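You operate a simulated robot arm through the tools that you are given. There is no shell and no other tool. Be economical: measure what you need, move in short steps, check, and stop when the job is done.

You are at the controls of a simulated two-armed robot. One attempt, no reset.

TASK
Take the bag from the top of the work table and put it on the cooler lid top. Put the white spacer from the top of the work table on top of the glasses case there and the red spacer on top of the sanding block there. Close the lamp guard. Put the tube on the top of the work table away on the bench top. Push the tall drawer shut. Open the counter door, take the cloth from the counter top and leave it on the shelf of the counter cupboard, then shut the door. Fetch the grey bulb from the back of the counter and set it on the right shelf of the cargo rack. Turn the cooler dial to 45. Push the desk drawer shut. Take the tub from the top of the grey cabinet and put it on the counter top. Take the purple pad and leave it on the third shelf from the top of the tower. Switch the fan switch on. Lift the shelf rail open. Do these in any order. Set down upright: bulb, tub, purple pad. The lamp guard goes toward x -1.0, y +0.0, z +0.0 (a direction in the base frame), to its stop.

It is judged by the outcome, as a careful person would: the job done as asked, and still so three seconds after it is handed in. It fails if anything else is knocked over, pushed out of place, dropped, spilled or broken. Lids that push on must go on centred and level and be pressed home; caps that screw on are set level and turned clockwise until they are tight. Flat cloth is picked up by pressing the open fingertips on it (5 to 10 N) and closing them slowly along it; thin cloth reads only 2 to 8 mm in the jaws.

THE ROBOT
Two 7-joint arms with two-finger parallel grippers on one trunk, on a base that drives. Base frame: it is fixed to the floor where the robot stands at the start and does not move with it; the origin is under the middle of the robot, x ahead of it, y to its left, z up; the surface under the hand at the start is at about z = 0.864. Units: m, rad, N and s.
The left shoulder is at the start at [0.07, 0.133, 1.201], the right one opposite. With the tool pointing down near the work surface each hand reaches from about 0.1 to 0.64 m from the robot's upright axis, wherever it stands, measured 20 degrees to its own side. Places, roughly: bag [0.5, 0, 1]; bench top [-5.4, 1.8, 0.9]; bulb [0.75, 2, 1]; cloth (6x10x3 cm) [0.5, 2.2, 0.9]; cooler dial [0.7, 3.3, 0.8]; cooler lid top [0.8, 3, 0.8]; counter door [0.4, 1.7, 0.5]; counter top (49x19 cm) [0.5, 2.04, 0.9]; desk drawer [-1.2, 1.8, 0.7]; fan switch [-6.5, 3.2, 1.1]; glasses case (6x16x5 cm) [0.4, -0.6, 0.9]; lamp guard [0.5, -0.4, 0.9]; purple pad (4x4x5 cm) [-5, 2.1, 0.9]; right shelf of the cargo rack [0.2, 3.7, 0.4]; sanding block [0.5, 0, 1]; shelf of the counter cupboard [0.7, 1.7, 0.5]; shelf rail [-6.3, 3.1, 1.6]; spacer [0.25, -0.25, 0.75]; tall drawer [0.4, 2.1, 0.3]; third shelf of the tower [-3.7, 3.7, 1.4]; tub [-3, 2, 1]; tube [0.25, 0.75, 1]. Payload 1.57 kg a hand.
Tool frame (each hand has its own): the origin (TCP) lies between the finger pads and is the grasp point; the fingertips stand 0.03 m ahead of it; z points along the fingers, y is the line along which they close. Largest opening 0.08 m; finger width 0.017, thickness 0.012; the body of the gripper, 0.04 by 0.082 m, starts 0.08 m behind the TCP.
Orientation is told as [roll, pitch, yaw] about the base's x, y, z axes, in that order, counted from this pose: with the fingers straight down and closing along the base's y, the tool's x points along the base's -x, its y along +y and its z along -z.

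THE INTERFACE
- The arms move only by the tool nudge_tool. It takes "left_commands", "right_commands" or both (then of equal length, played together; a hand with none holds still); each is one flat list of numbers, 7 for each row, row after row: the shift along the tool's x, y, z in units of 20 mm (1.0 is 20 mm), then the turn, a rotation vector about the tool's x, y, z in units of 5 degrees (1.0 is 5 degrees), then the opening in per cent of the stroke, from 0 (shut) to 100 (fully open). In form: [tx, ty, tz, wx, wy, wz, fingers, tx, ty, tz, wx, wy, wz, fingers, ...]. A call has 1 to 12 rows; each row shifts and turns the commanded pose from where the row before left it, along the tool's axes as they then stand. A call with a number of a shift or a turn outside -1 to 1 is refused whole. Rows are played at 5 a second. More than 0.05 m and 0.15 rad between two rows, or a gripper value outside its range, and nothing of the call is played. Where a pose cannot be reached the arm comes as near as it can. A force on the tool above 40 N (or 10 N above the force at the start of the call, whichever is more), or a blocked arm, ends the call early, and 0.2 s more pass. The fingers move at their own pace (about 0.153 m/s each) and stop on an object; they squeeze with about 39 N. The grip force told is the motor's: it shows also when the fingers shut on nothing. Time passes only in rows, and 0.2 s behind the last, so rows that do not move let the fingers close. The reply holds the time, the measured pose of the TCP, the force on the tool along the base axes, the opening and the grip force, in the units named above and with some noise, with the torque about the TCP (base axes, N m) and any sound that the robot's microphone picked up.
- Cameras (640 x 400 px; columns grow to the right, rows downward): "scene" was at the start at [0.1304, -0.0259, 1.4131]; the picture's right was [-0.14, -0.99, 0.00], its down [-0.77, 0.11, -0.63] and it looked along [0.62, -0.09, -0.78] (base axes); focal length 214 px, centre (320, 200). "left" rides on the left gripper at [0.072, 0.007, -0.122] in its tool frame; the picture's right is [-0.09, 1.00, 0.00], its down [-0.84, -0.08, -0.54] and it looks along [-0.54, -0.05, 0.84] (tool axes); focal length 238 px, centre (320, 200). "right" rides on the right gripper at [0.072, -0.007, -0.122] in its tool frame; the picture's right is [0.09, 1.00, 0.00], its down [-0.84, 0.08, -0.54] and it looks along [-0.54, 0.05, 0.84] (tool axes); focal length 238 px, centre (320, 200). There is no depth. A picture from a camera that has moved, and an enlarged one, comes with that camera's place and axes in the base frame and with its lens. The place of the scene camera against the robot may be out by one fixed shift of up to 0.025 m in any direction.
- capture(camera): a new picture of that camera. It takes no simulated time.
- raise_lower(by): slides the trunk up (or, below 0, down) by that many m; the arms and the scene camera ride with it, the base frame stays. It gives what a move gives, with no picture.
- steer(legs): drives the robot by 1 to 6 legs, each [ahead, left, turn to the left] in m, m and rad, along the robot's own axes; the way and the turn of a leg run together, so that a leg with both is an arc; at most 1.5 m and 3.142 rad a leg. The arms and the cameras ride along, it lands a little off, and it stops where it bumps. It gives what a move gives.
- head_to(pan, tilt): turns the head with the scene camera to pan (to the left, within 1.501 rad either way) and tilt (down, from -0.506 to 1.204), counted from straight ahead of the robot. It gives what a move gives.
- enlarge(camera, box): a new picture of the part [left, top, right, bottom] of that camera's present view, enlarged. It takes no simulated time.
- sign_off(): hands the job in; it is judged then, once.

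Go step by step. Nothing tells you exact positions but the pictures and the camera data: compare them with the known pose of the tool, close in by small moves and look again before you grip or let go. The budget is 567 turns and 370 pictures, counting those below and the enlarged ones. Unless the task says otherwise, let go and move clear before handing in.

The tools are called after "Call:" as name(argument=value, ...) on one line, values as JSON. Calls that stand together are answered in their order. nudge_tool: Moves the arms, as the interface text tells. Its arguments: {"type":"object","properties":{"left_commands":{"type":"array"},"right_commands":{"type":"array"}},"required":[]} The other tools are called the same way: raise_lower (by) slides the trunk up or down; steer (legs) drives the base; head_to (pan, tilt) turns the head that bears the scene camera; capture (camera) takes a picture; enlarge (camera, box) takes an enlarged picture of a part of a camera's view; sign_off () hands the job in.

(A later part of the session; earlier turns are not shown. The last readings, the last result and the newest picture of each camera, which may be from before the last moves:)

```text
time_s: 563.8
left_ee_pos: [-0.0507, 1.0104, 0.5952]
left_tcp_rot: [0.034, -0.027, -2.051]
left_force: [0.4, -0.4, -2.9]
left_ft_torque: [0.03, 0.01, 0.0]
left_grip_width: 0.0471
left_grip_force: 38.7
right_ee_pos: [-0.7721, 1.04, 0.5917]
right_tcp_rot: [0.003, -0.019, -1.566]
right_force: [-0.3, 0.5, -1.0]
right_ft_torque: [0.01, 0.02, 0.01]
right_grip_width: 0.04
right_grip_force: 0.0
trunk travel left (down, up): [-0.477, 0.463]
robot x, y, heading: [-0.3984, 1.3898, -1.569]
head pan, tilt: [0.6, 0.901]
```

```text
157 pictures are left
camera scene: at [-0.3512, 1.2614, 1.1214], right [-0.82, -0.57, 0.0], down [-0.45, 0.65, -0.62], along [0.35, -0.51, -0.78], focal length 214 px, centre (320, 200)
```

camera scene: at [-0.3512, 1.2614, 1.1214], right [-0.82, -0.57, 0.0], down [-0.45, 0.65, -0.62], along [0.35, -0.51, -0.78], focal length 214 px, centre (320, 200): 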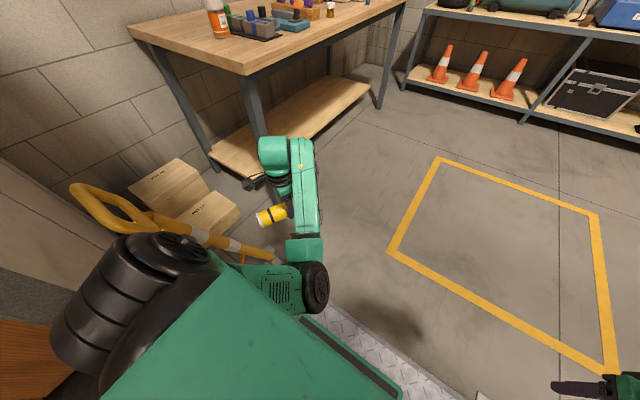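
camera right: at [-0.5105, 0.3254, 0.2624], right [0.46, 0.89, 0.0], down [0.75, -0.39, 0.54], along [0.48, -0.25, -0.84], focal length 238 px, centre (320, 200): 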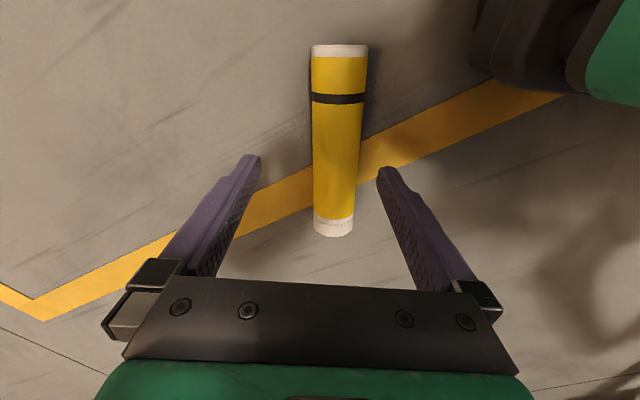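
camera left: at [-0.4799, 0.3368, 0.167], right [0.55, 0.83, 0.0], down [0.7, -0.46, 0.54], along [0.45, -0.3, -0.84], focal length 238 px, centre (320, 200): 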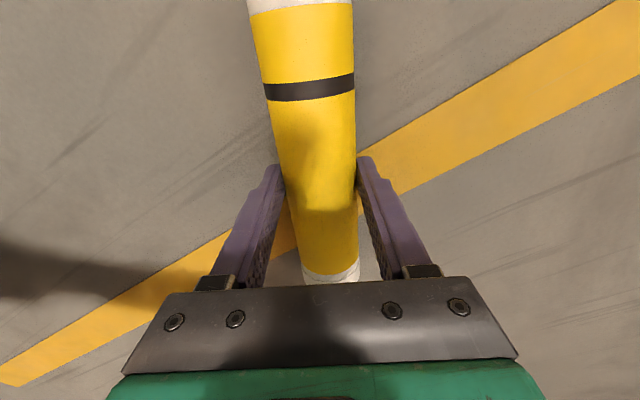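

Call:
steer(legs=[[-0.1, -0.03, 0]])

Call:
steer(legs=[[-0.3, 0, 0]])

Call:
capture(camera="scene")

```text
time_s: 565.0
left_ee_pos: [-0.0894, 1.1146, 0.5879]
left_tcp_rot: [0.012, -0.025, -2.066]
left_force: [-0.1, 0.8, -2.1]
left_ft_torque: [-0.02, 0.0, -0.02]
left_grip_width: 0.0469
left_grip_force: 38.3
right_ee_pos: [-0.7985, 1.143, 0.5927]
right_tcp_rot: [0.007, -0.025, -1.566]
right_force: [-0.6, 0.2, -0.2]
right_ft_torque: [0.0, 0.0, -0.01]
right_grip_width: 0.04
right_grip_force: 0.0
trunk travel left (down, up): [-0.477, 0.463]
robot x, y, heading: [-0.4282, 1.4898, -1.568]
head pan, tilt: [0.6, 0.901]
```

```text
time_s: 567.0
left_ee_pos: [-0.09, 1.4035, 0.5763]
left_tcp_rot: [0.004, -0.002, -2.063]
left_force: [-0.3, 0.5, -3.0]
left_ft_torque: [-0.01, -0.01, -0.01]
left_grip_width: 0.0468
left_grip_force: 38.6
right_ee_pos: [-0.7997, 1.4314, 0.5792]
right_tcp_rot: [0.01, 0.002, -1.566]
right_force: [-0.2, -0.1, 0.5]
right_ft_torque: [0.03, -0.03, -0.02]
right_grip_width: 0.0403
right_grip_force: 0.1
trunk travel left (down, up): [-0.477, 0.463]
robot x, y, heading: [-0.4291, 1.7908, -1.57]
head pan, tilt: [0.6, 0.901]
```

```text
156 pictures are left
camera scene: at [-0.3829, 1.6639, 1.1143], right [-0.82, -0.57, 0.0], down [-0.45, 0.64, -0.62], along [0.35, -0.51, -0.78], focal length 214 px, centre (320, 200)
```

scene: 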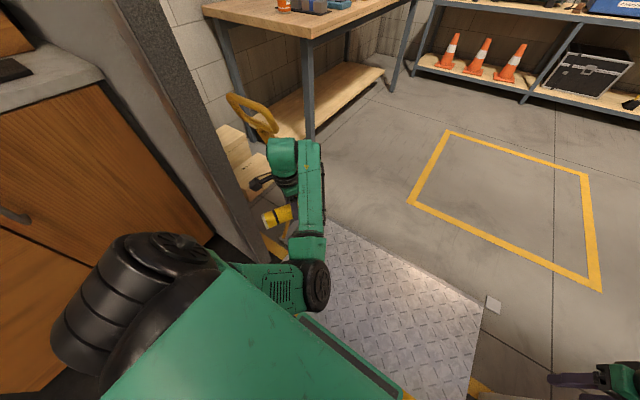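

Through the doorway smoothly. Back in fully, then turn to face down the truck (-x).

Call:
steer(legs=[[-0.5, 0, 0]])

Call:
steer(legs=[[0, 0, -1.571]])

Call:
raise_lower(by=0.35)

Call:
head_to(pan=0, tilt=0.35)

Call:
capture(camera="scene")

```text
time_s: 570.0
left_ee_pos: [-0.0923, 1.9042, 0.5767]
left_tcp_rot: [0.002, 0.0, -2.065]
left_force: [0.1, 0.7, -2.7]
left_ft_torque: [-0.02, 0.01, 0.01]
left_grip_width: 0.047
left_grip_force: 38.5
right_ee_pos: [-0.8028, 1.9311, 0.5787]
right_tcp_rot: [0.008, 0.0, -1.565]
right_force: [-0.5, -0.2, 0.5]
right_ft_torque: [-0.02, -0.01, 0.0]
right_grip_width: 0.0399
right_grip_force: 0.0
trunk travel left (down, up): [-0.477, 0.463]
robot x, y, heading: [-0.4334, 2.2923, -1.571]
head pan, tilt: [0.6, 0.901]
```

```text
time_s: 574.2
left_ee_pos: [-0.819, 1.95, 0.5757]
left_tcp_rot: [0.0, -0.002, 2.651]
left_force: [0.7, 0.4, -4.1]
left_ft_torque: [-0.01, 0.0, 0.02]
left_grip_width: 0.0467
left_grip_force: 39.2
right_ee_pos: [-0.7932, 2.6588, 0.58]
right_tcp_rot: [0.01, 0.002, -3.133]
right_force: [0.3, -0.6, 0.2]
right_ft_torque: [-0.02, 0.0, 0.0]
right_grip_width: 0.0402
right_grip_force: 0.1
trunk travel left (down, up): [-0.477, 0.463]
robot x, y, heading: [-0.432, 2.2926, -3.134]
head pan, tilt: [0.6, 0.901]
```

```text
time_s: 577.6
left_ee_pos: [-0.8187, 1.9488, 0.9253]
left_tcp_rot: [0.0, -0.001, 2.654]
left_force: [-0.9, 0.2, -3.7]
left_ft_torque: [0.02, -0.01, -0.03]
left_grip_width: 0.0468
left_grip_force: 39.1
right_ee_pos: [-0.7931, 2.6591, 0.9288]
right_tcp_rot: [0.006, 0.0, -3.132]
right_force: [0.5, 0.2, -0.6]
right_ft_torque: [0.01, -0.02, -0.02]
right_grip_width: 0.0402
right_grip_force: 0.1
trunk travel left (down, up): [-0.827, 0.113]
robot x, y, heading: [-0.4342, 2.2898, -3.134]
head pan, tilt: [0.6, 0.901]
```

```text
time_s: 578.6
left_ee_pos: [-0.8188, 1.9499, 0.9258]
left_tcp_rot: [0.001, -0.001, 2.652]
left_force: [-0.2, 0.6, -4.0]
left_ft_torque: [0.01, 0.05, -0.04]
left_grip_width: 0.0468
left_grip_force: 38.7
right_ee_pos: [-0.7929, 2.6587, 0.9292]
right_tcp_rot: [0.006, 0.003, -3.133]
right_force: [-0.5, -0.1, -0.7]
right_ft_torque: [-0.01, -0.02, -0.03]
right_grip_width: 0.04
right_grip_force: 0.1
trunk travel left (down, up): [-0.827, 0.113]
robot x, y, heading: [-0.432, 2.2907, -3.138]
head pan, tilt: [0.0, 0.351]
```

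```text
155 pictures are left
camera scene: at [-0.5711, 2.2745, 1.5116], right [-0.01, 1.0, 0.0], down [0.34, 0.0, -0.94], along [-0.94, -0.01, -0.34], focal length 214 px, centre (320, 200)
```

scene: 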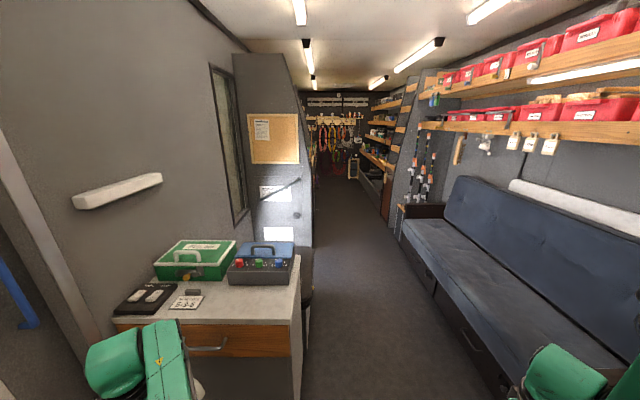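

The aisle runs between desk (y≤2.15) and sofa (y≥3.05). Drive down its middle.

Call:
steer(legs=[[0, -0.33, 0], [1.4, 0, 0]])

Call:
capture(camera="scene")

```text
time_s: 587.4
left_ee_pos: [-2.2278, 2.2858, 0.925]
left_tcp_rot: [0.001, 0.0, 2.637]
left_force: [-0.1, 0.3, -3.2]
left_ft_torque: [-0.02, 0.01, 0.0]
left_grip_width: 0.047
left_grip_force: 39.3
right_ee_pos: [-2.1941, 2.9955, 0.9289]
right_tcp_rot: [0.009, 0.0, 3.137]
right_force: [-1.2, 0.2, -0.4]
right_ft_torque: [0.03, 0.0, 0.0]
right_grip_width: 0.0402
right_grip_force: 0.1
trunk travel left (down, up): [-0.827, 0.113]
robot x, y, heading: [-1.8362, 2.6245, 3.134]
head pan, tilt: [0.0, 0.351]
```

```text
154 pictures are left
camera scene: at [-1.9767, 2.6082, 1.5118], right [0.01, 1.0, 0.0], down [0.34, 0.0, -0.94], along [-0.94, 0.01, -0.34], focal length 214 px, centre (320, 200)
```

scene: 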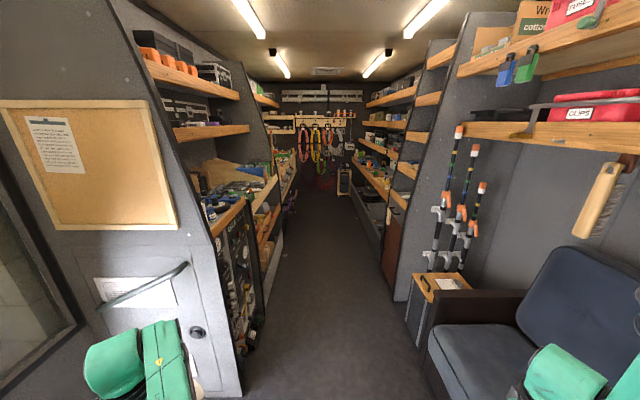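

Shelving on both sides ahead; tuck the right hand a bit and continue along y≈2.68.

Call:
nudge_tool(right_commands=[0, 0.8, 0, 0, 0, 0, 50, 0, 0.8, 0, 0, 0, 0, 50, 0, 0.8, 0, 0, 0, 0, 50, 0, 0.8, 0, 0, 0, 0, 50, 0, 0.8, 0, 0, 0, 0, 50])

Call:
steer(legs=[[0, -0.07, 0], [0.7, 0, 0]])

Call:
capture(camera="scene")

Call:
head_to(pan=0.8, tilt=0.4)

Call:
capture(camera="scene")

```text
time_s: 588.6
left_ee_pos: [-2.229, 2.2859, 0.9252]
left_tcp_rot: [0.003, -0.004, 2.639]
left_force: [-0.4, 1.1, -2.7]
left_ft_torque: [-0.02, 0.02, 0.01]
left_grip_width: 0.0468
left_grip_force: 38.8
right_ee_pos: [-2.196, 2.9198, 0.9296]
right_tcp_rot: [0.008, 0.001, 3.137]
right_force: [0.8, 0.6, 0.1]
right_ft_torque: [0.01, 0.01, -0.05]
right_grip_width: 0.0396
right_grip_force: 0.0
right hand out of reach, approached as far as the arm can: row 5
trunk travel left (down, up): [-0.827, 0.113]
robot x, y, heading: [-1.8407, 2.6254, 3.143]
head pan, tilt: [0.0, 0.351]
```

```text
time_s: 593.0
left_ee_pos: [-2.9312, 2.3622, 0.9249]
left_tcp_rot: [0.003, -0.003, 2.636]
left_force: [0.1, 0.0, -3.7]
left_ft_torque: [0.01, 0.01, 0.02]
left_grip_width: 0.047
left_grip_force: 38.8
right_ee_pos: [-2.8964, 2.9975, 0.9296]
right_tcp_rot: [0.009, 0.003, 3.134]
right_force: [0.1, -0.8, 0.7]
right_ft_torque: [-0.03, 0.01, 0.02]
right_grip_width: 0.0401
right_grip_force: 0.2
trunk travel left (down, up): [-0.827, 0.113]
robot x, y, heading: [-2.5416, 2.6996, 3.13]
head pan, tilt: [0.0, 0.351]
```

```text
153 pictures are left
camera scene: at [-2.6775, 2.683, 1.5118], right [0.01, 1.0, 0.0], down [0.34, 0.0, -0.94], along [-0.94, 0.01, -0.34], focal length 214 px, centre (320, 200)
```

scene: 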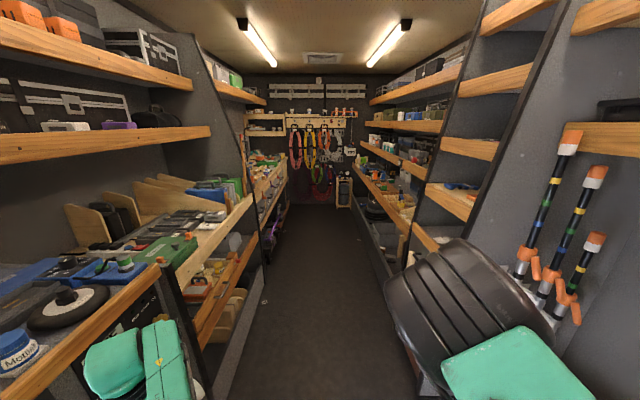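

```text
time_s: 594.2
left_ee_pos: [-2.9321, 2.3605, 0.9248]
left_tcp_rot: [0.002, -0.002, 2.635]
left_force: [-0.2, -0.2, -2.7]
left_ft_torque: [-0.03, 0.01, -0.03]
left_grip_width: 0.0471
left_grip_force: 39.3
right_ee_pos: [-2.8964, 2.9972, 0.9288]
right_tcp_rot: [0.009, 0.003, 3.132]
right_force: [0.1, -0.2, -0.7]
right_ft_torque: [-0.02, 0.01, 0.0]
right_grip_width: 0.04
right_grip_force: 0.1
trunk travel left (down, up): [-0.827, 0.113]
robot x, y, heading: [-2.5391, 2.6957, 3.131]
head pan, tilt: [0.799, 0.4]
```

```text
152 pictures are left
camera scene: at [-2.6505, 2.6164, 1.5072], right [-0.71, 0.7, 0.0], down [0.27, 0.28, -0.92], along [-0.65, -0.65, -0.39], focal length 214 px, centre (320, 200)
```

scene: 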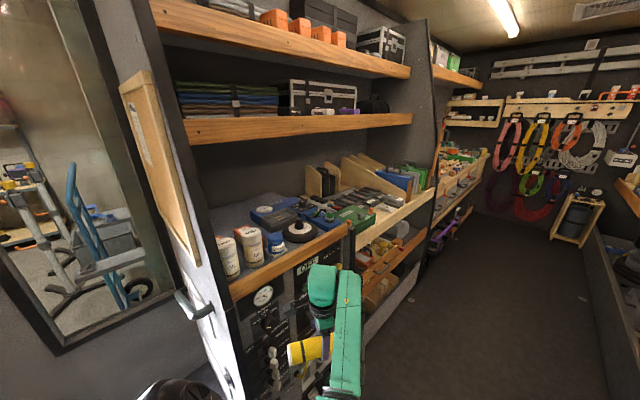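

Call:
enlarge(camera="scene", box=[190, 150, 450, 350])

```text
2.00 times, centred on (320, 250) of scene
camera zoom: at [-2.6505, 2.6164, 1.5072], right [-0.71, 0.7, 0.0], down [0.27, 0.28, -0.92], along [-0.65, -0.65, -0.39], focal length 429 px, centre (320, 100)
```

zoom: 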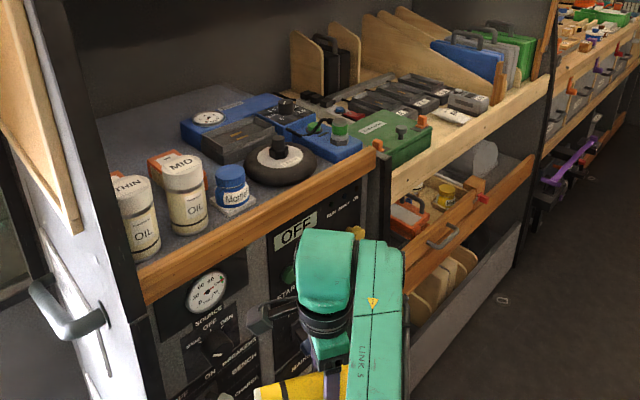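

The tub is the blue "Mastic" one on the grey cabinet; the oil cans stand beside it. Continue to the bench with the tube.

Call:
steer(legs=[[1.5, 0, 0.01]])

Call:
capture(camera="scene")

```text
time_s: 601.7
left_ee_pos: [-4.4441, 2.3741, 0.9249]
left_tcp_rot: [0.001, -0.001, 2.636]
left_force: [1.2, 0.5, -3.4]
left_ft_torque: [0.0, 0.01, -0.01]
left_grip_width: 0.0469
left_grip_force: 39.2
right_ee_pos: [-4.4105, 3.0096, 0.9309]
right_tcp_rot: [0.008, 0.003, 3.135]
right_force: [0.3, -0.5, -0.6]
right_ft_torque: [0.0, -0.03, -0.02]
right_grip_width: 0.0401
right_grip_force: 0.0
trunk travel left (down, up): [-0.827, 0.113]
robot x, y, heading: [-4.0526, 2.7098, 3.133]
head pan, tilt: [0.799, 0.4]
```

```text
150 pictures are left
camera scene: at [-4.1635, 2.6294, 1.5072], right [-0.71, 0.7, 0.0], down [0.27, 0.28, -0.92], along [-0.65, -0.66, -0.39], focal length 214 px, centre (320, 200)
```

scene: 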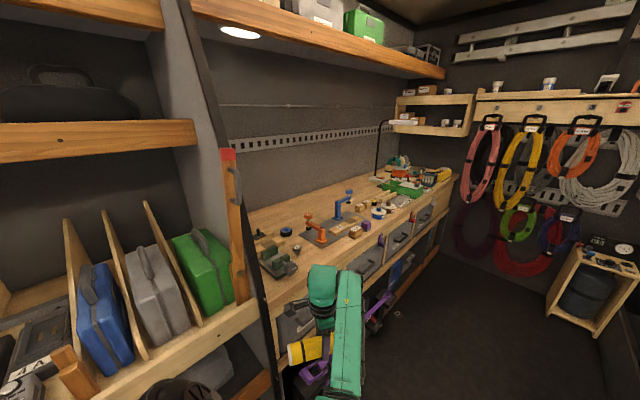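

Call:
enlarge(camera="scene", box=[230, 120, 490, 330])

```text
1.90 times, centred on (360, 225) of scene
camera zoom: at [-4.1635, 2.6294, 1.5072], right [-0.71, 0.7, 0.0], down [0.27, 0.28, -0.92], along [-0.65, -0.66, -0.39], focal length 408 px, centre (244, 152)
```

zoom: 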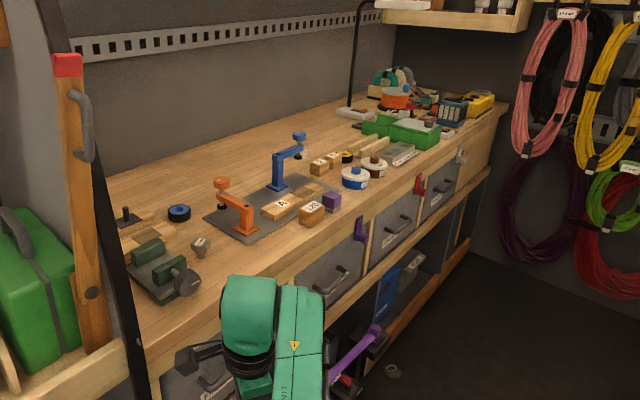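

The purple pad is the small block near (-5.08,2.06). The back strip of the bench is free for the tube. Drive further and turn to face the bench.

Call:
raise_lower(by=0.11)

Call:
steer(legs=[[1.4, 0.02, 0]])

Call:
capture(camera="scene")

```text
time_s: 603.1
left_ee_pos: [-4.4445, 2.374, 1.0351]
left_tcp_rot: [0.003, 0.0, 2.637]
left_force: [-0.5, -0.1, -2.8]
left_ft_torque: [-0.01, -0.03, -0.02]
left_grip_width: 0.0465
left_grip_force: 39.2
right_ee_pos: [-4.4101, 3.0097, 1.04]
right_tcp_rot: [0.009, 0.003, 3.134]
right_force: [0.5, 0.4, 0.5]
right_ft_torque: [0.02, -0.02, 0.02]
right_grip_width: 0.0401
right_grip_force: 0.0
trunk travel left (down, up): [-0.937, 0.003]
robot x, y, heading: [-4.0549, 2.705, 3.133]
head pan, tilt: [0.799, 0.4]
```

```text
time_s: 610.0
left_ee_pos: [-5.8366, 2.3679, 1.0364]
left_tcp_rot: [0.001, -0.001, 2.636]
left_force: [0.0, -0.1, -3.5]
left_ft_torque: [-0.02, 0.01, -0.04]
left_grip_width: 0.0469
left_grip_force: 39.1
right_ee_pos: [-5.8, 3.0051, 1.039]
right_tcp_rot: [0.008, 0.001, 3.133]
right_force: [0.4, -0.7, 0.5]
right_ft_torque: [0.03, 0.02, 0.02]
right_grip_width: 0.0403
right_grip_force: 0.0
trunk travel left (down, up): [-0.937, 0.003]
robot x, y, heading: [-5.4479, 2.707, 3.131]
head pan, tilt: [0.799, 0.4]
```

```text
148 pictures are left
camera scene: at [-5.5549, 2.6228, 1.6172], right [-0.71, 0.7, 0.0], down [0.27, 0.28, -0.92], along [-0.65, -0.65, -0.39], focal length 214 px, centre (320, 200)
```

scene: 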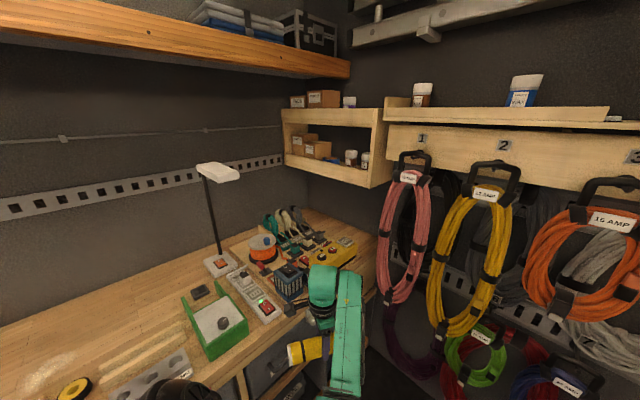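

Clear bench area around (-5.4,1.75). Turn to face the bench.

Call:
steer(legs=[[0, 0, 1.571]])

Call:
head_to(pan=0.1, tilt=0.75)

Call:
capture(camera="scene")

Call:
capture(camera="left")

```text
time_s: 614.2
left_ee_pos: [-5.1168, 2.305, 1.0352]
left_tcp_rot: [0.002, -0.001, -2.094]
left_force: [-0.2, 0.2, -2.8]
left_ft_torque: [0.0, 0.01, -0.01]
left_grip_width: 0.0469
left_grip_force: 39.3
right_ee_pos: [-5.7504, 2.3515, 1.0402]
right_tcp_rot: [0.008, 0.002, -1.595]
right_force: [-0.4, 0.3, 0.6]
right_ft_torque: [0.01, -0.02, -0.03]
right_grip_width: 0.0398
right_grip_force: 0.1
trunk travel left (down, up): [-0.937, 0.003]
robot x, y, heading: [-5.4451, 2.7028, -1.596]
head pan, tilt: [0.799, 0.4]
```

```text
time_s: 615.3
left_ee_pos: [-5.1154, 2.3069, 1.035]
left_tcp_rot: [0.001, -0.001, -2.093]
left_force: [-0.4, -1.1, -3.1]
left_ft_torque: [-0.02, 0.03, 0.04]
left_grip_width: 0.0472
left_grip_force: 38.2
right_ee_pos: [-5.7502, 2.3525, 1.0403]
right_tcp_rot: [0.008, 0.002, -1.599]
right_force: [0.0, 0.0, -0.2]
right_ft_torque: [0.01, 0.0, -0.01]
right_grip_width: 0.0401
right_grip_force: 0.0
trunk travel left (down, up): [-0.937, 0.003]
robot x, y, heading: [-5.4463, 2.7001, -1.602]
head pan, tilt: [0.099, 0.75]
```

```text
147 pictures are left
camera scene: at [-5.4346, 2.5551, 1.5861], right [-1.0, -0.07, 0.0], down [-0.05, 0.68, -0.73], along [0.05, -0.73, -0.68], focal length 214 px, centre (320, 200)
```

scene: 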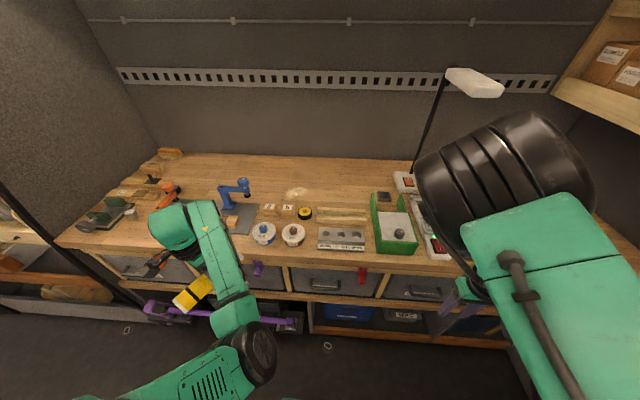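

```text
146 pictures are left
camera left: at [-5.0731, 2.3645, 1.1577], right [0.82, -0.58, 0.0], down [-0.49, -0.69, 0.54], along [-0.31, -0.44, -0.84], focal length 238 px, centre (320, 200)
```

left: 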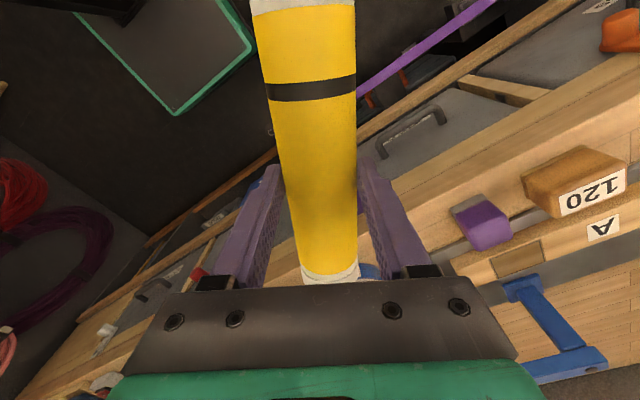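

Call:
steer(legs=[[0, -0.18, 0.03]])

Call:
nudge_tool(left_commands=[0, 0, 0, 0, 0, 0.9, 10, 0, 0, 0, 0, 0, 0.9, 10, 0, 0, 0, 0, 0, 0.9, 10, 0, 0, 0, 0, 0, 0.9, 10, 0, 0, 0, 0, 0, 0.9, 10, 0, 0, 0, 0, 0, 0.9, 10, 0, 0, 0, 0, 0, 0.9, 10])

```text
time_s: 616.8
left_ee_pos: [-5.2803, 2.3176, 1.0342]
left_tcp_rot: [-0.002, -0.003, -2.064]
left_force: [0.6, -0.1, -3.1]
left_ft_torque: [0.02, 0.05, -0.04]
left_grip_width: 0.0468
left_grip_force: 39.1
right_ee_pos: [-5.917, 2.3451, 1.0411]
right_tcp_rot: [0.009, 0.002, -1.568]
right_force: [0.4, 0.9, -0.2]
right_ft_torque: [0.02, -0.02, -0.01]
right_grip_width: 0.0401
right_grip_force: 0.1
trunk travel left (down, up): [-0.937, 0.003]
robot x, y, heading: [-5.6259, 2.7059, -1.571]
head pan, tilt: [0.099, 0.75]
```

```text
time_s: 618.4
left_ee_pos: [-5.2842, 2.3175, 1.0368]
left_tcp_rot: [0.001, -0.001, -2.615]
left_force: [0.0, 0.3, -3.4]
left_ft_torque: [0.0, 0.0, -0.02]
left_grip_width: 0.0469
left_grip_force: 38.9
right_ee_pos: [-5.9186, 2.345, 1.0406]
right_tcp_rot: [0.011, 0.002, -1.568]
right_force: [-0.4, -0.3, -0.2]
right_ft_torque: [0.01, -0.03, 0.01]
right_grip_width: 0.04
right_grip_force: 0.2
trunk travel left (down, up): [-0.937, 0.003]
robot x, y, heading: [-5.623, 2.7074, -1.571]
head pan, tilt: [0.099, 0.75]
```

Call:
nudge_tool(left_commands=[-0.99, -0.575, 0, 0, 0, 0, 10, -0.99, -0.575, 0, 0, 0, 0, 10, -0.99, -0.575, 0, 0, 0, 0, 10, -0.99, -0.575, 0, 0, 0, 0, 10, -0.99, -0.575, 0, 0, 0, 0, 10, -0.99, -0.575, 0, 0, 0, 0, 10])

Call:
steer(legs=[[0.27, 0, 0]])

Call:
capture(camera="scene")

```text
time_s: 619.4
left_ee_pos: [-5.3172, 2.2746, 1.1014]
left_tcp_rot: [0.208, 0.024, -2.553]
left_force: [1.1, -1.1, -3.1]
left_ft_torque: [-0.04, 0.0, 0.02]
left_grip_width: 0.0467
left_grip_force: 38.5
right_ee_pos: [-5.9186, 2.3456, 1.0412]
right_tcp_rot: [0.01, 0.001, -1.569]
right_force: [-0.9, 0.0, 0.8]
right_ft_torque: [-0.01, -0.05, -0.04]
right_grip_width: 0.0402
right_grip_force: 0.1
trunk travel left (down, up): [-0.937, 0.003]
robot x, y, heading: [-5.6211, 2.7026, -1.568]
head pan, tilt: [0.099, 0.75]
stopped in row 5 (left hand): the arm was blocked; the commanded pose is now the measured one
```

```text
time_s: 621.0
left_ee_pos: [-5.315, 2.0695, 1.101]
left_tcp_rot: [0.206, 0.024, -2.554]
left_force: [-0.1, -0.8, -2.5]
left_ft_torque: [-0.01, 0.0, 0.0]
left_grip_width: 0.0471
left_grip_force: 38.8
right_ee_pos: [-5.9178, 2.1484, 1.037]
right_tcp_rot: [0.009, 0.022, -1.565]
right_force: [-4.2, 6.9, -2.3]
right_ft_torque: [0.02, -0.12, -0.19]
right_grip_width: 0.043
right_grip_force: 2.3
trunk travel left (down, up): [-0.937, 0.003]
robot x, y, heading: [-5.6226, 2.5061, -1.568]
head pan, tilt: [0.099, 0.75]
stopped in leg 1: the force on the tool passed its limit at 84 N (the readings are from after the stop); the commanded pose is now the measured one
```

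```text
145 pictures are left
camera scene: at [-5.6088, 2.3518, 1.5858], right [-0.99, -0.1, 0.0], down [-0.07, 0.68, -0.73], along [0.07, -0.73, -0.68], focal length 214 px, centre (320, 200)
```

scene: 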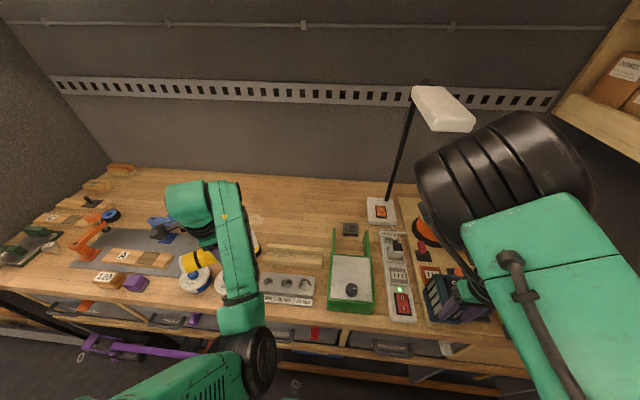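

The right hand touched something on the bench. Back off and check it.

Call:
steer(legs=[[-0.15, 0, 0]])

Call:
capture(camera="right")

Call:
enlarge(camera="scene", box=[320, 170, 520, 340])

```text
time_s: 622.4
left_ee_pos: [-5.3144, 2.2178, 1.1003]
left_tcp_rot: [0.205, 0.027, -2.55]
left_force: [0.3, -0.8, -2.7]
left_ft_torque: [0.02, -0.04, -0.01]
left_grip_width: 0.0468
left_grip_force: 39.6
right_ee_pos: [-5.9191, 2.2955, 1.0377]
right_tcp_rot: [0.011, 0.018, -1.563]
right_force: [-0.1, -1.0, 0.1]
right_ft_torque: [0.0, -0.01, -0.01]
right_grip_width: 0.0398
right_grip_force: 0.1
trunk travel left (down, up): [-0.937, 0.003]
robot x, y, heading: [-5.621, 2.6508, -1.569]
head pan, tilt: [0.099, 0.75]
```

```text
144 pictures are left
camera right: at [-5.9271, 2.3646, 1.1615], right [0.99, 0.1, 0.01], down [0.08, -0.85, 0.53], along [0.06, -0.52, -0.85], focal length 238 px, centre (320, 200)
```

right: 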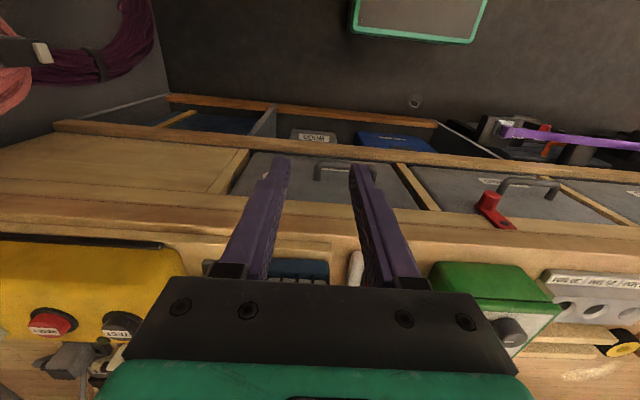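

```text
2.35 times, centred on (420, 255) of scene
camera zoom: at [-5.6096, 2.4988, 1.5856], right [-0.99, -0.1, 0.0], down [-0.07, 0.68, -0.73], along [0.08, -0.73, -0.68], focal length 505 px, centre (85, 71)
```

zoom: 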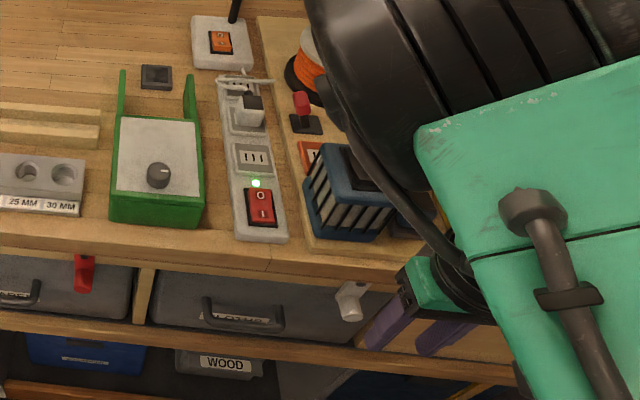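

Contact was light and the box looks in place. I retract the right hand, level the left, and approach with the robot turned a little right so the right hand stays off the bench.

Call:
nudge_tool(left_commands=[0, 0, 0, 0.6, 0, 0, 10, 0, 0, 0, 0.6, 0, 0, 10, 0, 0, 0, 0.6, 0, 0, 10, 0, 0, 0, 0.55, 0, 0, 10], right_commands=[0.95, 0, 0, 0, -0.05, 0, 0, 0.95, 0, 0, 0, -0.05, 0, 0, 0.95, 0, 0, 0, -0.05, 0, 0, 0.95, 0, 0, 0, -0.05, 0, 0])

Call:
steer(legs=[[0, 0, -0.35]])

Call:
capture(camera="scene")

```text
time_s: 623.4
left_ee_pos: [-5.3012, 2.2217, 1.1025]
left_tcp_rot: [0.015, 0.046, -2.532]
left_force: [-0.2, 0.2, -2.9]
left_ft_torque: [0.03, 0.0, 0.01]
left_grip_width: 0.0469
left_grip_force: 39.3
right_ee_pos: [-5.9362, 2.3627, 1.0376]
right_tcp_rot: [0.013, 0.002, -1.564]
right_force: [-0.7, -0.1, 0.1]
right_ft_torque: [-0.03, -0.01, -0.04]
right_grip_width: 0.0
right_grip_force: 21.1
right hand out of reach, approached as far as the arm can: row 1, 2, 3, 4
trunk travel left (down, up): [-0.937, 0.003]
robot x, y, heading: [-5.6232, 2.6553, -1.571]
head pan, tilt: [0.099, 0.75]
```

```text
time_s: 624.9
left_ee_pos: [-5.4681, 2.1357, 1.1031]
left_tcp_rot: [0.015, 0.036, -2.881]
left_force: [0.6, 0.0, -3.2]
left_ft_torque: [-0.02, 0.02, 0.0]
left_grip_width: 0.0471
left_grip_force: 39.4
right_ee_pos: [-6.0155, 2.4865, 1.0379]
right_tcp_rot: [0.012, 0.002, -1.916]
right_force: [0.3, 0.3, 0.1]
right_ft_torque: [0.0, 0.02, -0.02]
right_grip_width: 0.0
right_grip_force: 21.2
trunk travel left (down, up): [-0.937, 0.003]
robot x, y, heading: [-5.6217, 2.6522, -1.919]
head pan, tilt: [0.099, 0.75]
```

```text
142 pictures are left
camera scene: at [-5.6548, 2.5073, 1.586], right [-0.97, 0.24, 0.0], down [0.17, 0.66, -0.73], along [-0.18, -0.71, -0.68], focal length 214 px, centre (320, 200)
```

scene: 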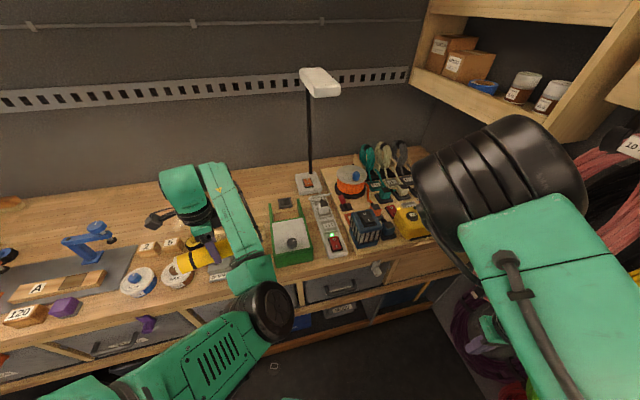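

Call:
steer(legs=[[0.185, 0.068, 0]])

Call:
nudge_tool(left_commands=[-0.25, 0.93, 0, 0, 0, 0, 10, -0.25, 0.93, 0, 0, 0, 0, 10, -0.25, 0.93, 0, 0, 0, 0, 10, -0.25, 0.93, 0, 0, 0, 0, 10, -0.25, 0.93, 0, 0, 0, 0, 10, -0.25, 0.93, 0, 0, 0, 0, 10, -0.25, 0.93, 0, 0, 0, 0, 10])

Call:
capture(camera="left")

Call:
capture(camera="scene")

```text
time_s: 626.5
left_ee_pos: [-5.4649, 1.945, 1.1068]
left_tcp_rot: [0.024, 0.039, -2.878]
left_force: [0.7, 1.1, -3.5]
left_ft_torque: [-0.04, 0.0, 0.0]
left_grip_width: 0.0471
left_grip_force: 39.2
right_ee_pos: [-6.0138, 2.2946, 1.0387]
right_tcp_rot: [0.016, -0.001, -1.916]
right_force: [-0.1, -0.4, 0.8]
right_ft_torque: [-0.02, 0.01, 0.01]
right_grip_width: 0.0001
right_grip_force: 21.7
trunk travel left (down, up): [-0.937, 0.003]
robot x, y, heading: [-5.6209, 2.4565, -1.915]
head pan, tilt: [0.099, 0.75]
```

```text
time_s: 628.1
left_ee_pos: [-5.4649, 1.8049, 1.1053]
left_tcp_rot: [0.016, 0.041, -2.876]
left_force: [-0.2, -0.9, -2.9]
left_ft_torque: [-0.01, -0.01, 0.0]
left_grip_width: 0.0468
left_grip_force: 38.5
right_ee_pos: [-6.0138, 2.2924, 1.0389]
right_tcp_rot: [0.011, 0.004, -1.915]
right_force: [0.1, -1.1, 0.0]
right_ft_torque: [0.01, -0.03, -0.01]
right_grip_width: 0.0
right_grip_force: 21.8
trunk travel left (down, up): [-0.937, 0.003]
robot x, y, heading: [-5.6229, 2.4571, -1.914]
head pan, tilt: [0.099, 0.75]
```

```text
141 pictures are left
camera left: at [-5.3977, 1.817, 1.2299], right [0.17, -0.99, 0.01], down [-0.85, -0.14, 0.51], along [-0.5, -0.1, -0.86], focal length 238 px, centre (320, 200)
```

left: 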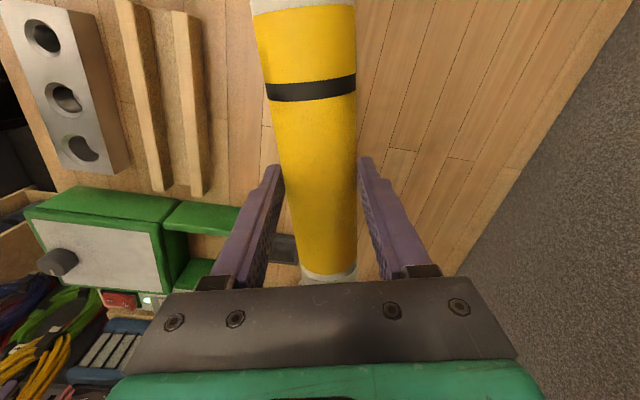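

```text
140 pictures are left
camera scene: at [-5.654, 2.3102, 1.5859], right [-0.97, 0.24, 0.0], down [0.17, 0.66, -0.73], along [-0.18, -0.71, -0.68], focal length 214 px, centre (320, 200)
```

scene: 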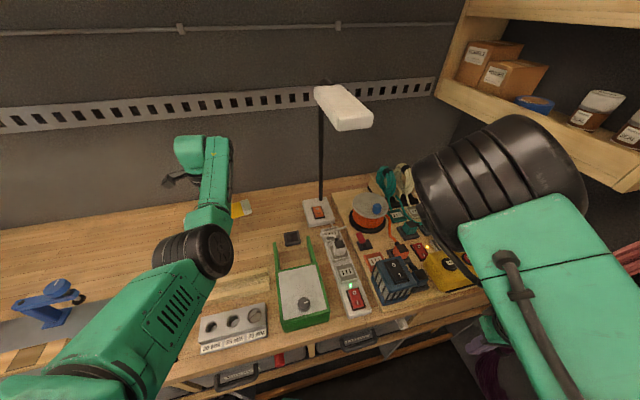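

Bare bench below. Lower onto it.

Call:
nudge_tool(left_commands=[0, 0, 1, 0, 0, 0, 10, 0, 0, 1, 0, 0, 0, 10, 0, 0, 1, 0, 0, 0, 10, 0, 0, 1, 0, 0, 0, 10, 0, 0, 1, 0, 0, 0, 10, 0, 0, 1, 0, 0, 0, 10, 0, 0, 0.6, 0, 0, 0, 10])

Call:
nudge_tool(left_commands=[0, 0, 0.25, 0, 0, 0, 10, 0, 0, 0.25, 0, 0, 0, 10, 0, 0, 0.25, 0, 0, 0, 10])

```text
time_s: 629.7
left_ee_pos: [-5.4571, 1.7991, 0.9852]
left_tcp_rot: [0.038, 0.036, -2.872]
left_force: [0.0, -0.1, -2.7]
left_ft_torque: [-0.03, 0.02, 0.02]
left_grip_width: 0.0471
left_grip_force: 38.9
left hand out of reach, approached as far as the arm can: row 7
right_ee_pos: [-6.0133, 2.2914, 1.038]
right_tcp_rot: [0.013, 0.001, -1.913]
right_force: [0.7, -0.6, -0.9]
right_ft_torque: [0.05, 0.0, 0.04]
right_grip_width: 0.0
right_grip_force: 21.6
trunk travel left (down, up): [-0.937, 0.003]
robot x, y, heading: [-5.6215, 2.4581, -1.916]
head pan, tilt: [0.099, 0.75]
```

```text
time_s: 630.5
left_ee_pos: [-5.4604, 1.8093, 0.9642]
left_tcp_rot: [0.03, 0.039, -2.879]
left_force: [1.4, -5.9, 13.1]
left_ft_torque: [-0.4, 1.03, 0.41]
left_grip_width: 0.0472
left_grip_force: 39.0
left hand out of reach, approached as far as the arm can: row 1, 2, 3
right_ee_pos: [-6.0153, 2.2937, 1.038]
right_tcp_rot: [0.016, 0.002, -1.914]
right_force: [0.4, 0.0, 0.1]
right_ft_torque: [-0.01, 0.02, -0.02]
right_grip_width: 0.0002
right_grip_force: 21.2
trunk travel left (down, up): [-0.937, 0.003]
robot x, y, heading: [-5.621, 2.4531, -1.915]
head pan, tilt: [0.099, 0.75]
```

Contact. Settle a few mm and open slowly.

Call:
raise_lower(by=-0.005)

Call:
nudge_tool(left_commands=[0, 0, 0, 0, 0, 0, 62, 0, 0, 0, 0, 0, 0, 64, 0, 0, 0, 0, 0, 0, 66, 0, 0, 0, 0, 0, 0, 70, 0, 0, 0, 0, 0, 0, 80])

Call:
capture(camera="left")

```text
time_s: 631.0
left_ee_pos: [-5.4604, 1.8141, 0.9603]
left_tcp_rot: [0.026, 0.04, -2.879]
left_force: [-0.6, -5.7, 36.5]
left_ft_torque: [-0.08, -0.08, -0.02]
left_grip_width: 0.0464
left_grip_force: 39.3
right_ee_pos: [-6.0147, 2.2951, 1.034]
right_tcp_rot: [0.016, 0.0, -1.915]
right_force: [0.1, 0.5, 0.6]
right_ft_torque: [0.0, 0.01, 0.02]
right_grip_width: 0.0
right_grip_force: 21.2
trunk travel left (down, up): [-0.932, 0.008]
robot x, y, heading: [-5.6234, 2.4552, -1.919]
head pan, tilt: [0.099, 0.75]
```

```text
time_s: 632.2
left_ee_pos: [-5.4587, 1.8104, 0.9546]
left_tcp_rot: [0.018, 0.042, -2.878]
left_force: [0.9, 0.1, -0.5]
left_ft_torque: [0.0, 0.0, 0.0]
left_grip_width: 0.0641
left_grip_force: 0.0
right_ee_pos: [-6.0151, 2.2921, 1.0338]
right_tcp_rot: [0.014, 0.003, -1.915]
right_force: [-0.6, 0.5, -0.4]
right_ft_torque: [-0.01, 0.02, -0.02]
right_grip_width: 0.0
right_grip_force: 20.8
trunk travel left (down, up): [-0.932, 0.008]
robot x, y, heading: [-5.6214, 2.456, -1.917]
head pan, tilt: [0.099, 0.75]
```

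```text
139 pictures are left
camera left: at [-5.392, 1.8244, 1.08], right [0.17, -0.99, 0.02], down [-0.85, -0.14, 0.51], along [-0.5, -0.1, -0.86], focal length 238 px, centre (320, 200)
```

left: 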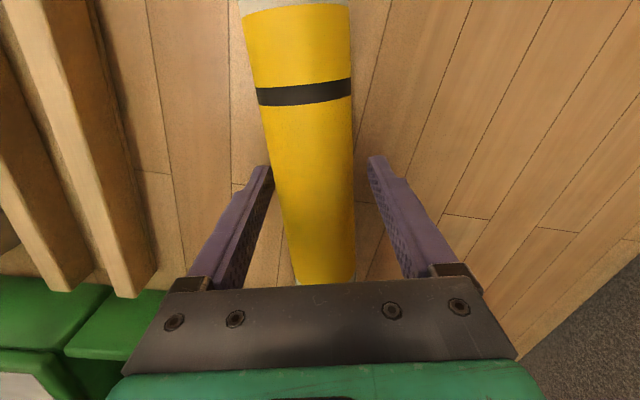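

Call:
nudge_tool(left_commands=[0, 0, 0, 0, 0, 0, 90, 0, 0, -0.7, 0, 0, 0, 90, 0, 0, -1, 0, 0, 0, 90, 0, 0, -1, 0, 0, 0, 90, 0, 0, -1, 0, 0, 0, 90, 0, 0, -1, 0, 0, 0, 90, 0, 0, -1, 0, 0, 0, 90])

Call:
capture(camera="left")

```text
time_s: 633.8
left_ee_pos: [-5.4787, 1.806, 1.0565]
left_tcp_rot: [0.016, 0.042, -2.877]
left_force: [0.3, -1.1, 0.3]
left_ft_torque: [-0.01, -0.02, -0.04]
left_grip_width: 0.0719
left_grip_force: 0.1
left hand out of reach, approached as far as the arm can: row 3, 5, 6
right_ee_pos: [-6.0133, 2.2926, 1.0353]
right_tcp_rot: [0.013, 0.0, -1.913]
right_force: [0.1, -0.2, 0.3]
right_ft_torque: [0.0, 0.03, 0.03]
right_grip_width: 0.0
right_grip_force: 20.9
trunk travel left (down, up): [-0.932, 0.008]
robot x, y, heading: [-5.621, 2.4541, -1.913]
head pan, tilt: [0.099, 0.75]
```

```text
138 pictures are left
camera left: at [-5.4105, 1.8185, 1.1818], right [0.17, -0.99, 0.01], down [-0.85, -0.14, 0.51], along [-0.5, -0.1, -0.86], focal length 238 px, centre (320, 200)
```

left: 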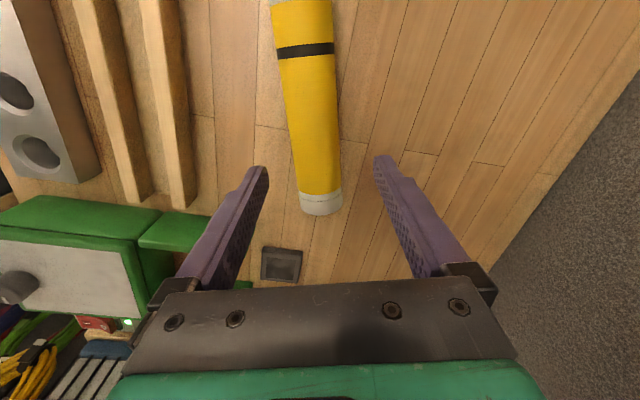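

The tube lies safely on the bench. Back off and bring the left arm into its narrower elbow-out configuration.

Call:
steer(legs=[[-0.3, 0, 0.35]])

Call:
nudge_tool(left_commands=[-0.9, -0.58, 0, 0, 0, 0.1, 60, -0.9, -0.58, 0, 0, 0, 0.1, 60, -0.9, -0.58, 0, 0, 0, 0, 60, -0.9, -0.58, 0, 0, 0, 0, 60, -0.9, -0.58, 0, 0, 0, 0, 60, -0.9, -0.58, 0, 0, 0, 0, 60, -0.9, -0.58, 0, 0, 0, 0, 60, -0.9, -0.58, 0, 0, 0, 0, 60])

Call:
capture(camera="scene")

```text
time_s: 635.9
left_ee_pos: [-5.2131, 2.1831, 1.0559]
left_tcp_rot: [0.017, 0.043, -2.53]
left_force: [0.0, 0.5, -0.5]
left_ft_torque: [0.01, 0.04, 0.01]
left_grip_width: 0.0722
left_grip_force: 0.0
right_ee_pos: [-5.8842, 2.4578, 1.0326]
right_tcp_rot: [0.013, 0.004, -1.566]
right_force: [0.0, -0.1, -0.2]
right_ft_torque: [-0.02, 0.02, 0.03]
right_grip_width: 0.0
right_grip_force: 21.4
trunk travel left (down, up): [-0.932, 0.008]
robot x, y, heading: [-5.5713, 2.7514, -1.568]
head pan, tilt: [0.099, 0.75]
```

```text
time_s: 637.6
left_ee_pos: [-5.3876, 2.1806, 1.0493]
left_tcp_rot: [0.021, 0.04, -2.547]
left_force: [0.0, 0.1, -0.5]
left_ft_torque: [0.01, -0.01, 0.02]
left_grip_width: 0.0481
left_grip_force: 0.0
right_ee_pos: [-5.8855, 2.4593, 1.0332]
right_tcp_rot: [0.014, 0.002, -1.565]
right_force: [0.4, 0.2, -0.6]
right_ft_torque: [0.01, 0.01, 0.02]
right_grip_width: 0.0
right_grip_force: 21.3
trunk travel left (down, up): [-0.932, 0.008]
robot x, y, heading: [-5.5693, 2.7502, -1.564]
head pan, tilt: [0.099, 0.75]
```

```text
137 pictures are left
camera scene: at [-5.5594, 2.599, 1.5811], right [-0.99, -0.1, 0.0], down [-0.07, 0.68, -0.73], along [0.08, -0.73, -0.68], focal length 214 px, centre (320, 200)
```

scene: 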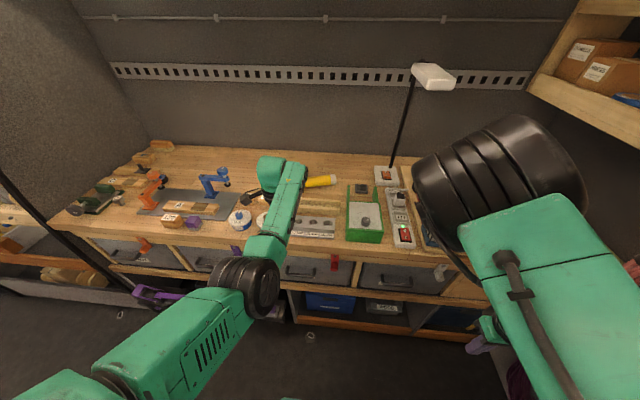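

Call:
nudge_tool(left_commands=[0.3, -1, 0, 0, 0, 0, 60, 0.3, -1, 0, 0, 0, 0, 60, 0.3, -1, 0, 0, 0, 0, 60, 0.3, -1, 0, 0, 0, 0, 60, 0.3, -1, 0, 0, 0, 0, 60, 0.3, -1, 0, 0, 0, 0, 60, 0.3, -1, 0, 0, 0, 0, 60, 0.3, -1, 0, 0, 0, 0, 60, 0.3, -1, 0, 0, 0, 0, 60, 0.3, -1, 0, 0, 0, 0, 60])

Call:
capture(camera="scene")

```text
time_s: 639.2
left_ee_pos: [-5.3627, 2.2609, 1.0997]
left_tcp_rot: [0.219, 0.049, -2.469]
left_force: [0.1, 0.2, 0.2]
left_ft_torque: [0.03, 0.0, -0.02]
left_grip_width: 0.0478
left_grip_force: 0.1
left hand out of reach, approached as far as the arm can: row 7
right_ee_pos: [-5.8864, 2.4607, 1.0332]
right_tcp_rot: [0.014, 0.002, -1.565]
right_force: [-0.2, 0.4, 1.2]
right_ft_torque: [0.01, -0.01, -0.01]
right_grip_width: 0.0001
right_grip_force: 21.2
trunk travel left (down, up): [-0.932, 0.008]
robot x, y, heading: [-5.5734, 2.7455, -1.566]
head pan, tilt: [0.099, 0.75]
stopped in row 7 (left hand): the arm was blocked; the commanded pose is now the measured one
```

```text
136 pictures are left
camera scene: at [-5.559, 2.5994, 1.5811], right [-0.99, -0.1, 0.0], down [-0.07, 0.68, -0.73], along [0.08, -0.73, -0.68], focal length 214 px, centre (320, 200)
```

scene: 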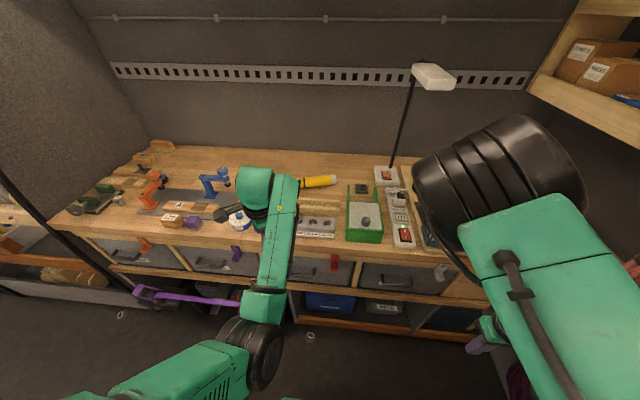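

Return the left arm outward to its relaxed pose and level it.

Call:
nudge_tool(left_commands=[0.95, 0.76, 0, 0.36, 0, 0, 60, 0.95, 0.76, 0, 0.36, 0, 0, 60, 0.95, 0.76, 0, 0.36, 0, 0, 60, 0.95, 0.76, 0, 0.36, 0, 0, 60, 0.95, 0.76, 0, 0.36, 0, 0, 60, 0.95, 0.76, 0, 0.36, 0, 0, 60, 0.95, 0.76, 0, 0.36, 0, 0, 60])

Call:
nudge_tool(left_commands=[0, 0, 0, 0, 0, -0.9, 60, 0, 0, 0, 0, 0, -0.9, 60, 0, 0, 0, 0, 0, -0.9, 60, 0, 0, 0, 0, 0, -0.9, 60, 0, 0, 0, 0, 0, -0.9, 60, 0, 0, 0, 0, 0, -0.9, 60, 0, 0, 0, 0, 0, -0.9, 60, 0, 0, 0, 0, 0, -0.9, 60, 0, 0, 0, 0, 0, -0.9, 60, 0, 0, 0, 0, 0, -0.9, 60, 0, 0, 0, 0, 0, -0.9, 60])

Call:
head_to(pan=1.5, tilt=0.2)

Call:
capture(camera="scene")

```text
time_s: 640.8
left_ee_pos: [-5.1932, 2.2608, 1.1174]
left_tcp_rot: [-0.007, 0.047, -2.473]
left_force: [0.2, -0.7, 0.5]
left_ft_torque: [-0.02, 0.01, 0.0]
left_grip_width: 0.0481
left_grip_force: 0.1
right_ee_pos: [-5.8833, 2.4601, 1.0332]
right_tcp_rot: [0.014, 0.002, -1.565]
right_force: [-0.8, 0.4, -0.2]
right_ft_torque: [0.02, -0.02, 0.01]
right_grip_width: 0.0002
right_grip_force: 21.6
trunk travel left (down, up): [-0.932, 0.008]
robot x, y, heading: [-5.5707, 2.7478, -1.569]
head pan, tilt: [0.099, 0.75]
```

```text
time_s: 643.2
left_ee_pos: [-5.1954, 2.2631, 1.119]
left_tcp_rot: [0.031, 0.033, -1.607]
left_force: [-1.0, -0.1, -0.3]
left_ft_torque: [-0.02, -0.01, -0.01]
left_grip_width: 0.0481
left_grip_force: 0.0
right_ee_pos: [-5.8849, 2.4609, 1.034]
right_tcp_rot: [0.013, 0.003, -1.566]
right_force: [0.9, -0.8, -0.2]
right_ft_torque: [-0.02, 0.03, -0.01]
right_grip_width: 0.0002
right_grip_force: 21.4
trunk travel left (down, up): [-0.932, 0.008]
robot x, y, heading: [-5.5706, 2.7493, -1.568]
head pan, tilt: [0.099, 0.75]
```

```text
time_s: 644.7
left_ee_pos: [-5.1954, 2.2617, 1.1192]
left_tcp_rot: [0.031, 0.035, -1.607]
left_force: [-0.3, -0.8, -0.4]
left_ft_torque: [0.03, 0.01, -0.01]
left_grip_width: 0.0481
left_grip_force: 0.1
right_ee_pos: [-5.8852, 2.4599, 1.0333]
right_tcp_rot: [0.012, 0.002, -1.565]
right_force: [-0.8, -0.3, 1.0]
right_ft_torque: [0.01, 0.01, 0.0]
right_grip_width: 0.0
right_grip_force: 21.9
trunk travel left (down, up): [-0.932, 0.008]
robot x, y, heading: [-5.5698, 2.742, -1.569]
head pan, tilt: [1.499, 0.201]
```

```text
135 pictures are left
camera scene: at [-5.4737, 2.6751, 1.6307], right [-0.07, -1.0, 0.0], down [-0.2, 0.01, -0.98], along [0.98, -0.07, -0.2], focal length 214 px, centre (320, 200)
```

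scene: 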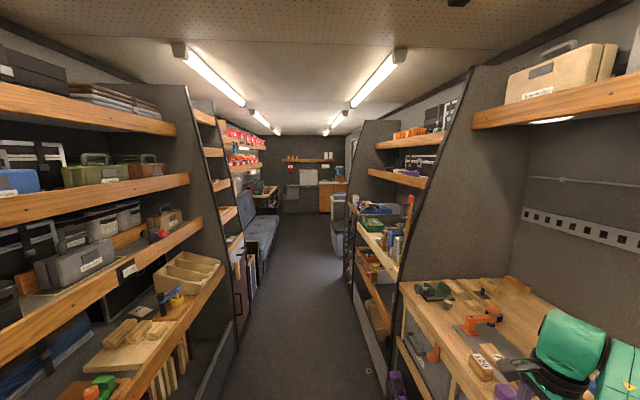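

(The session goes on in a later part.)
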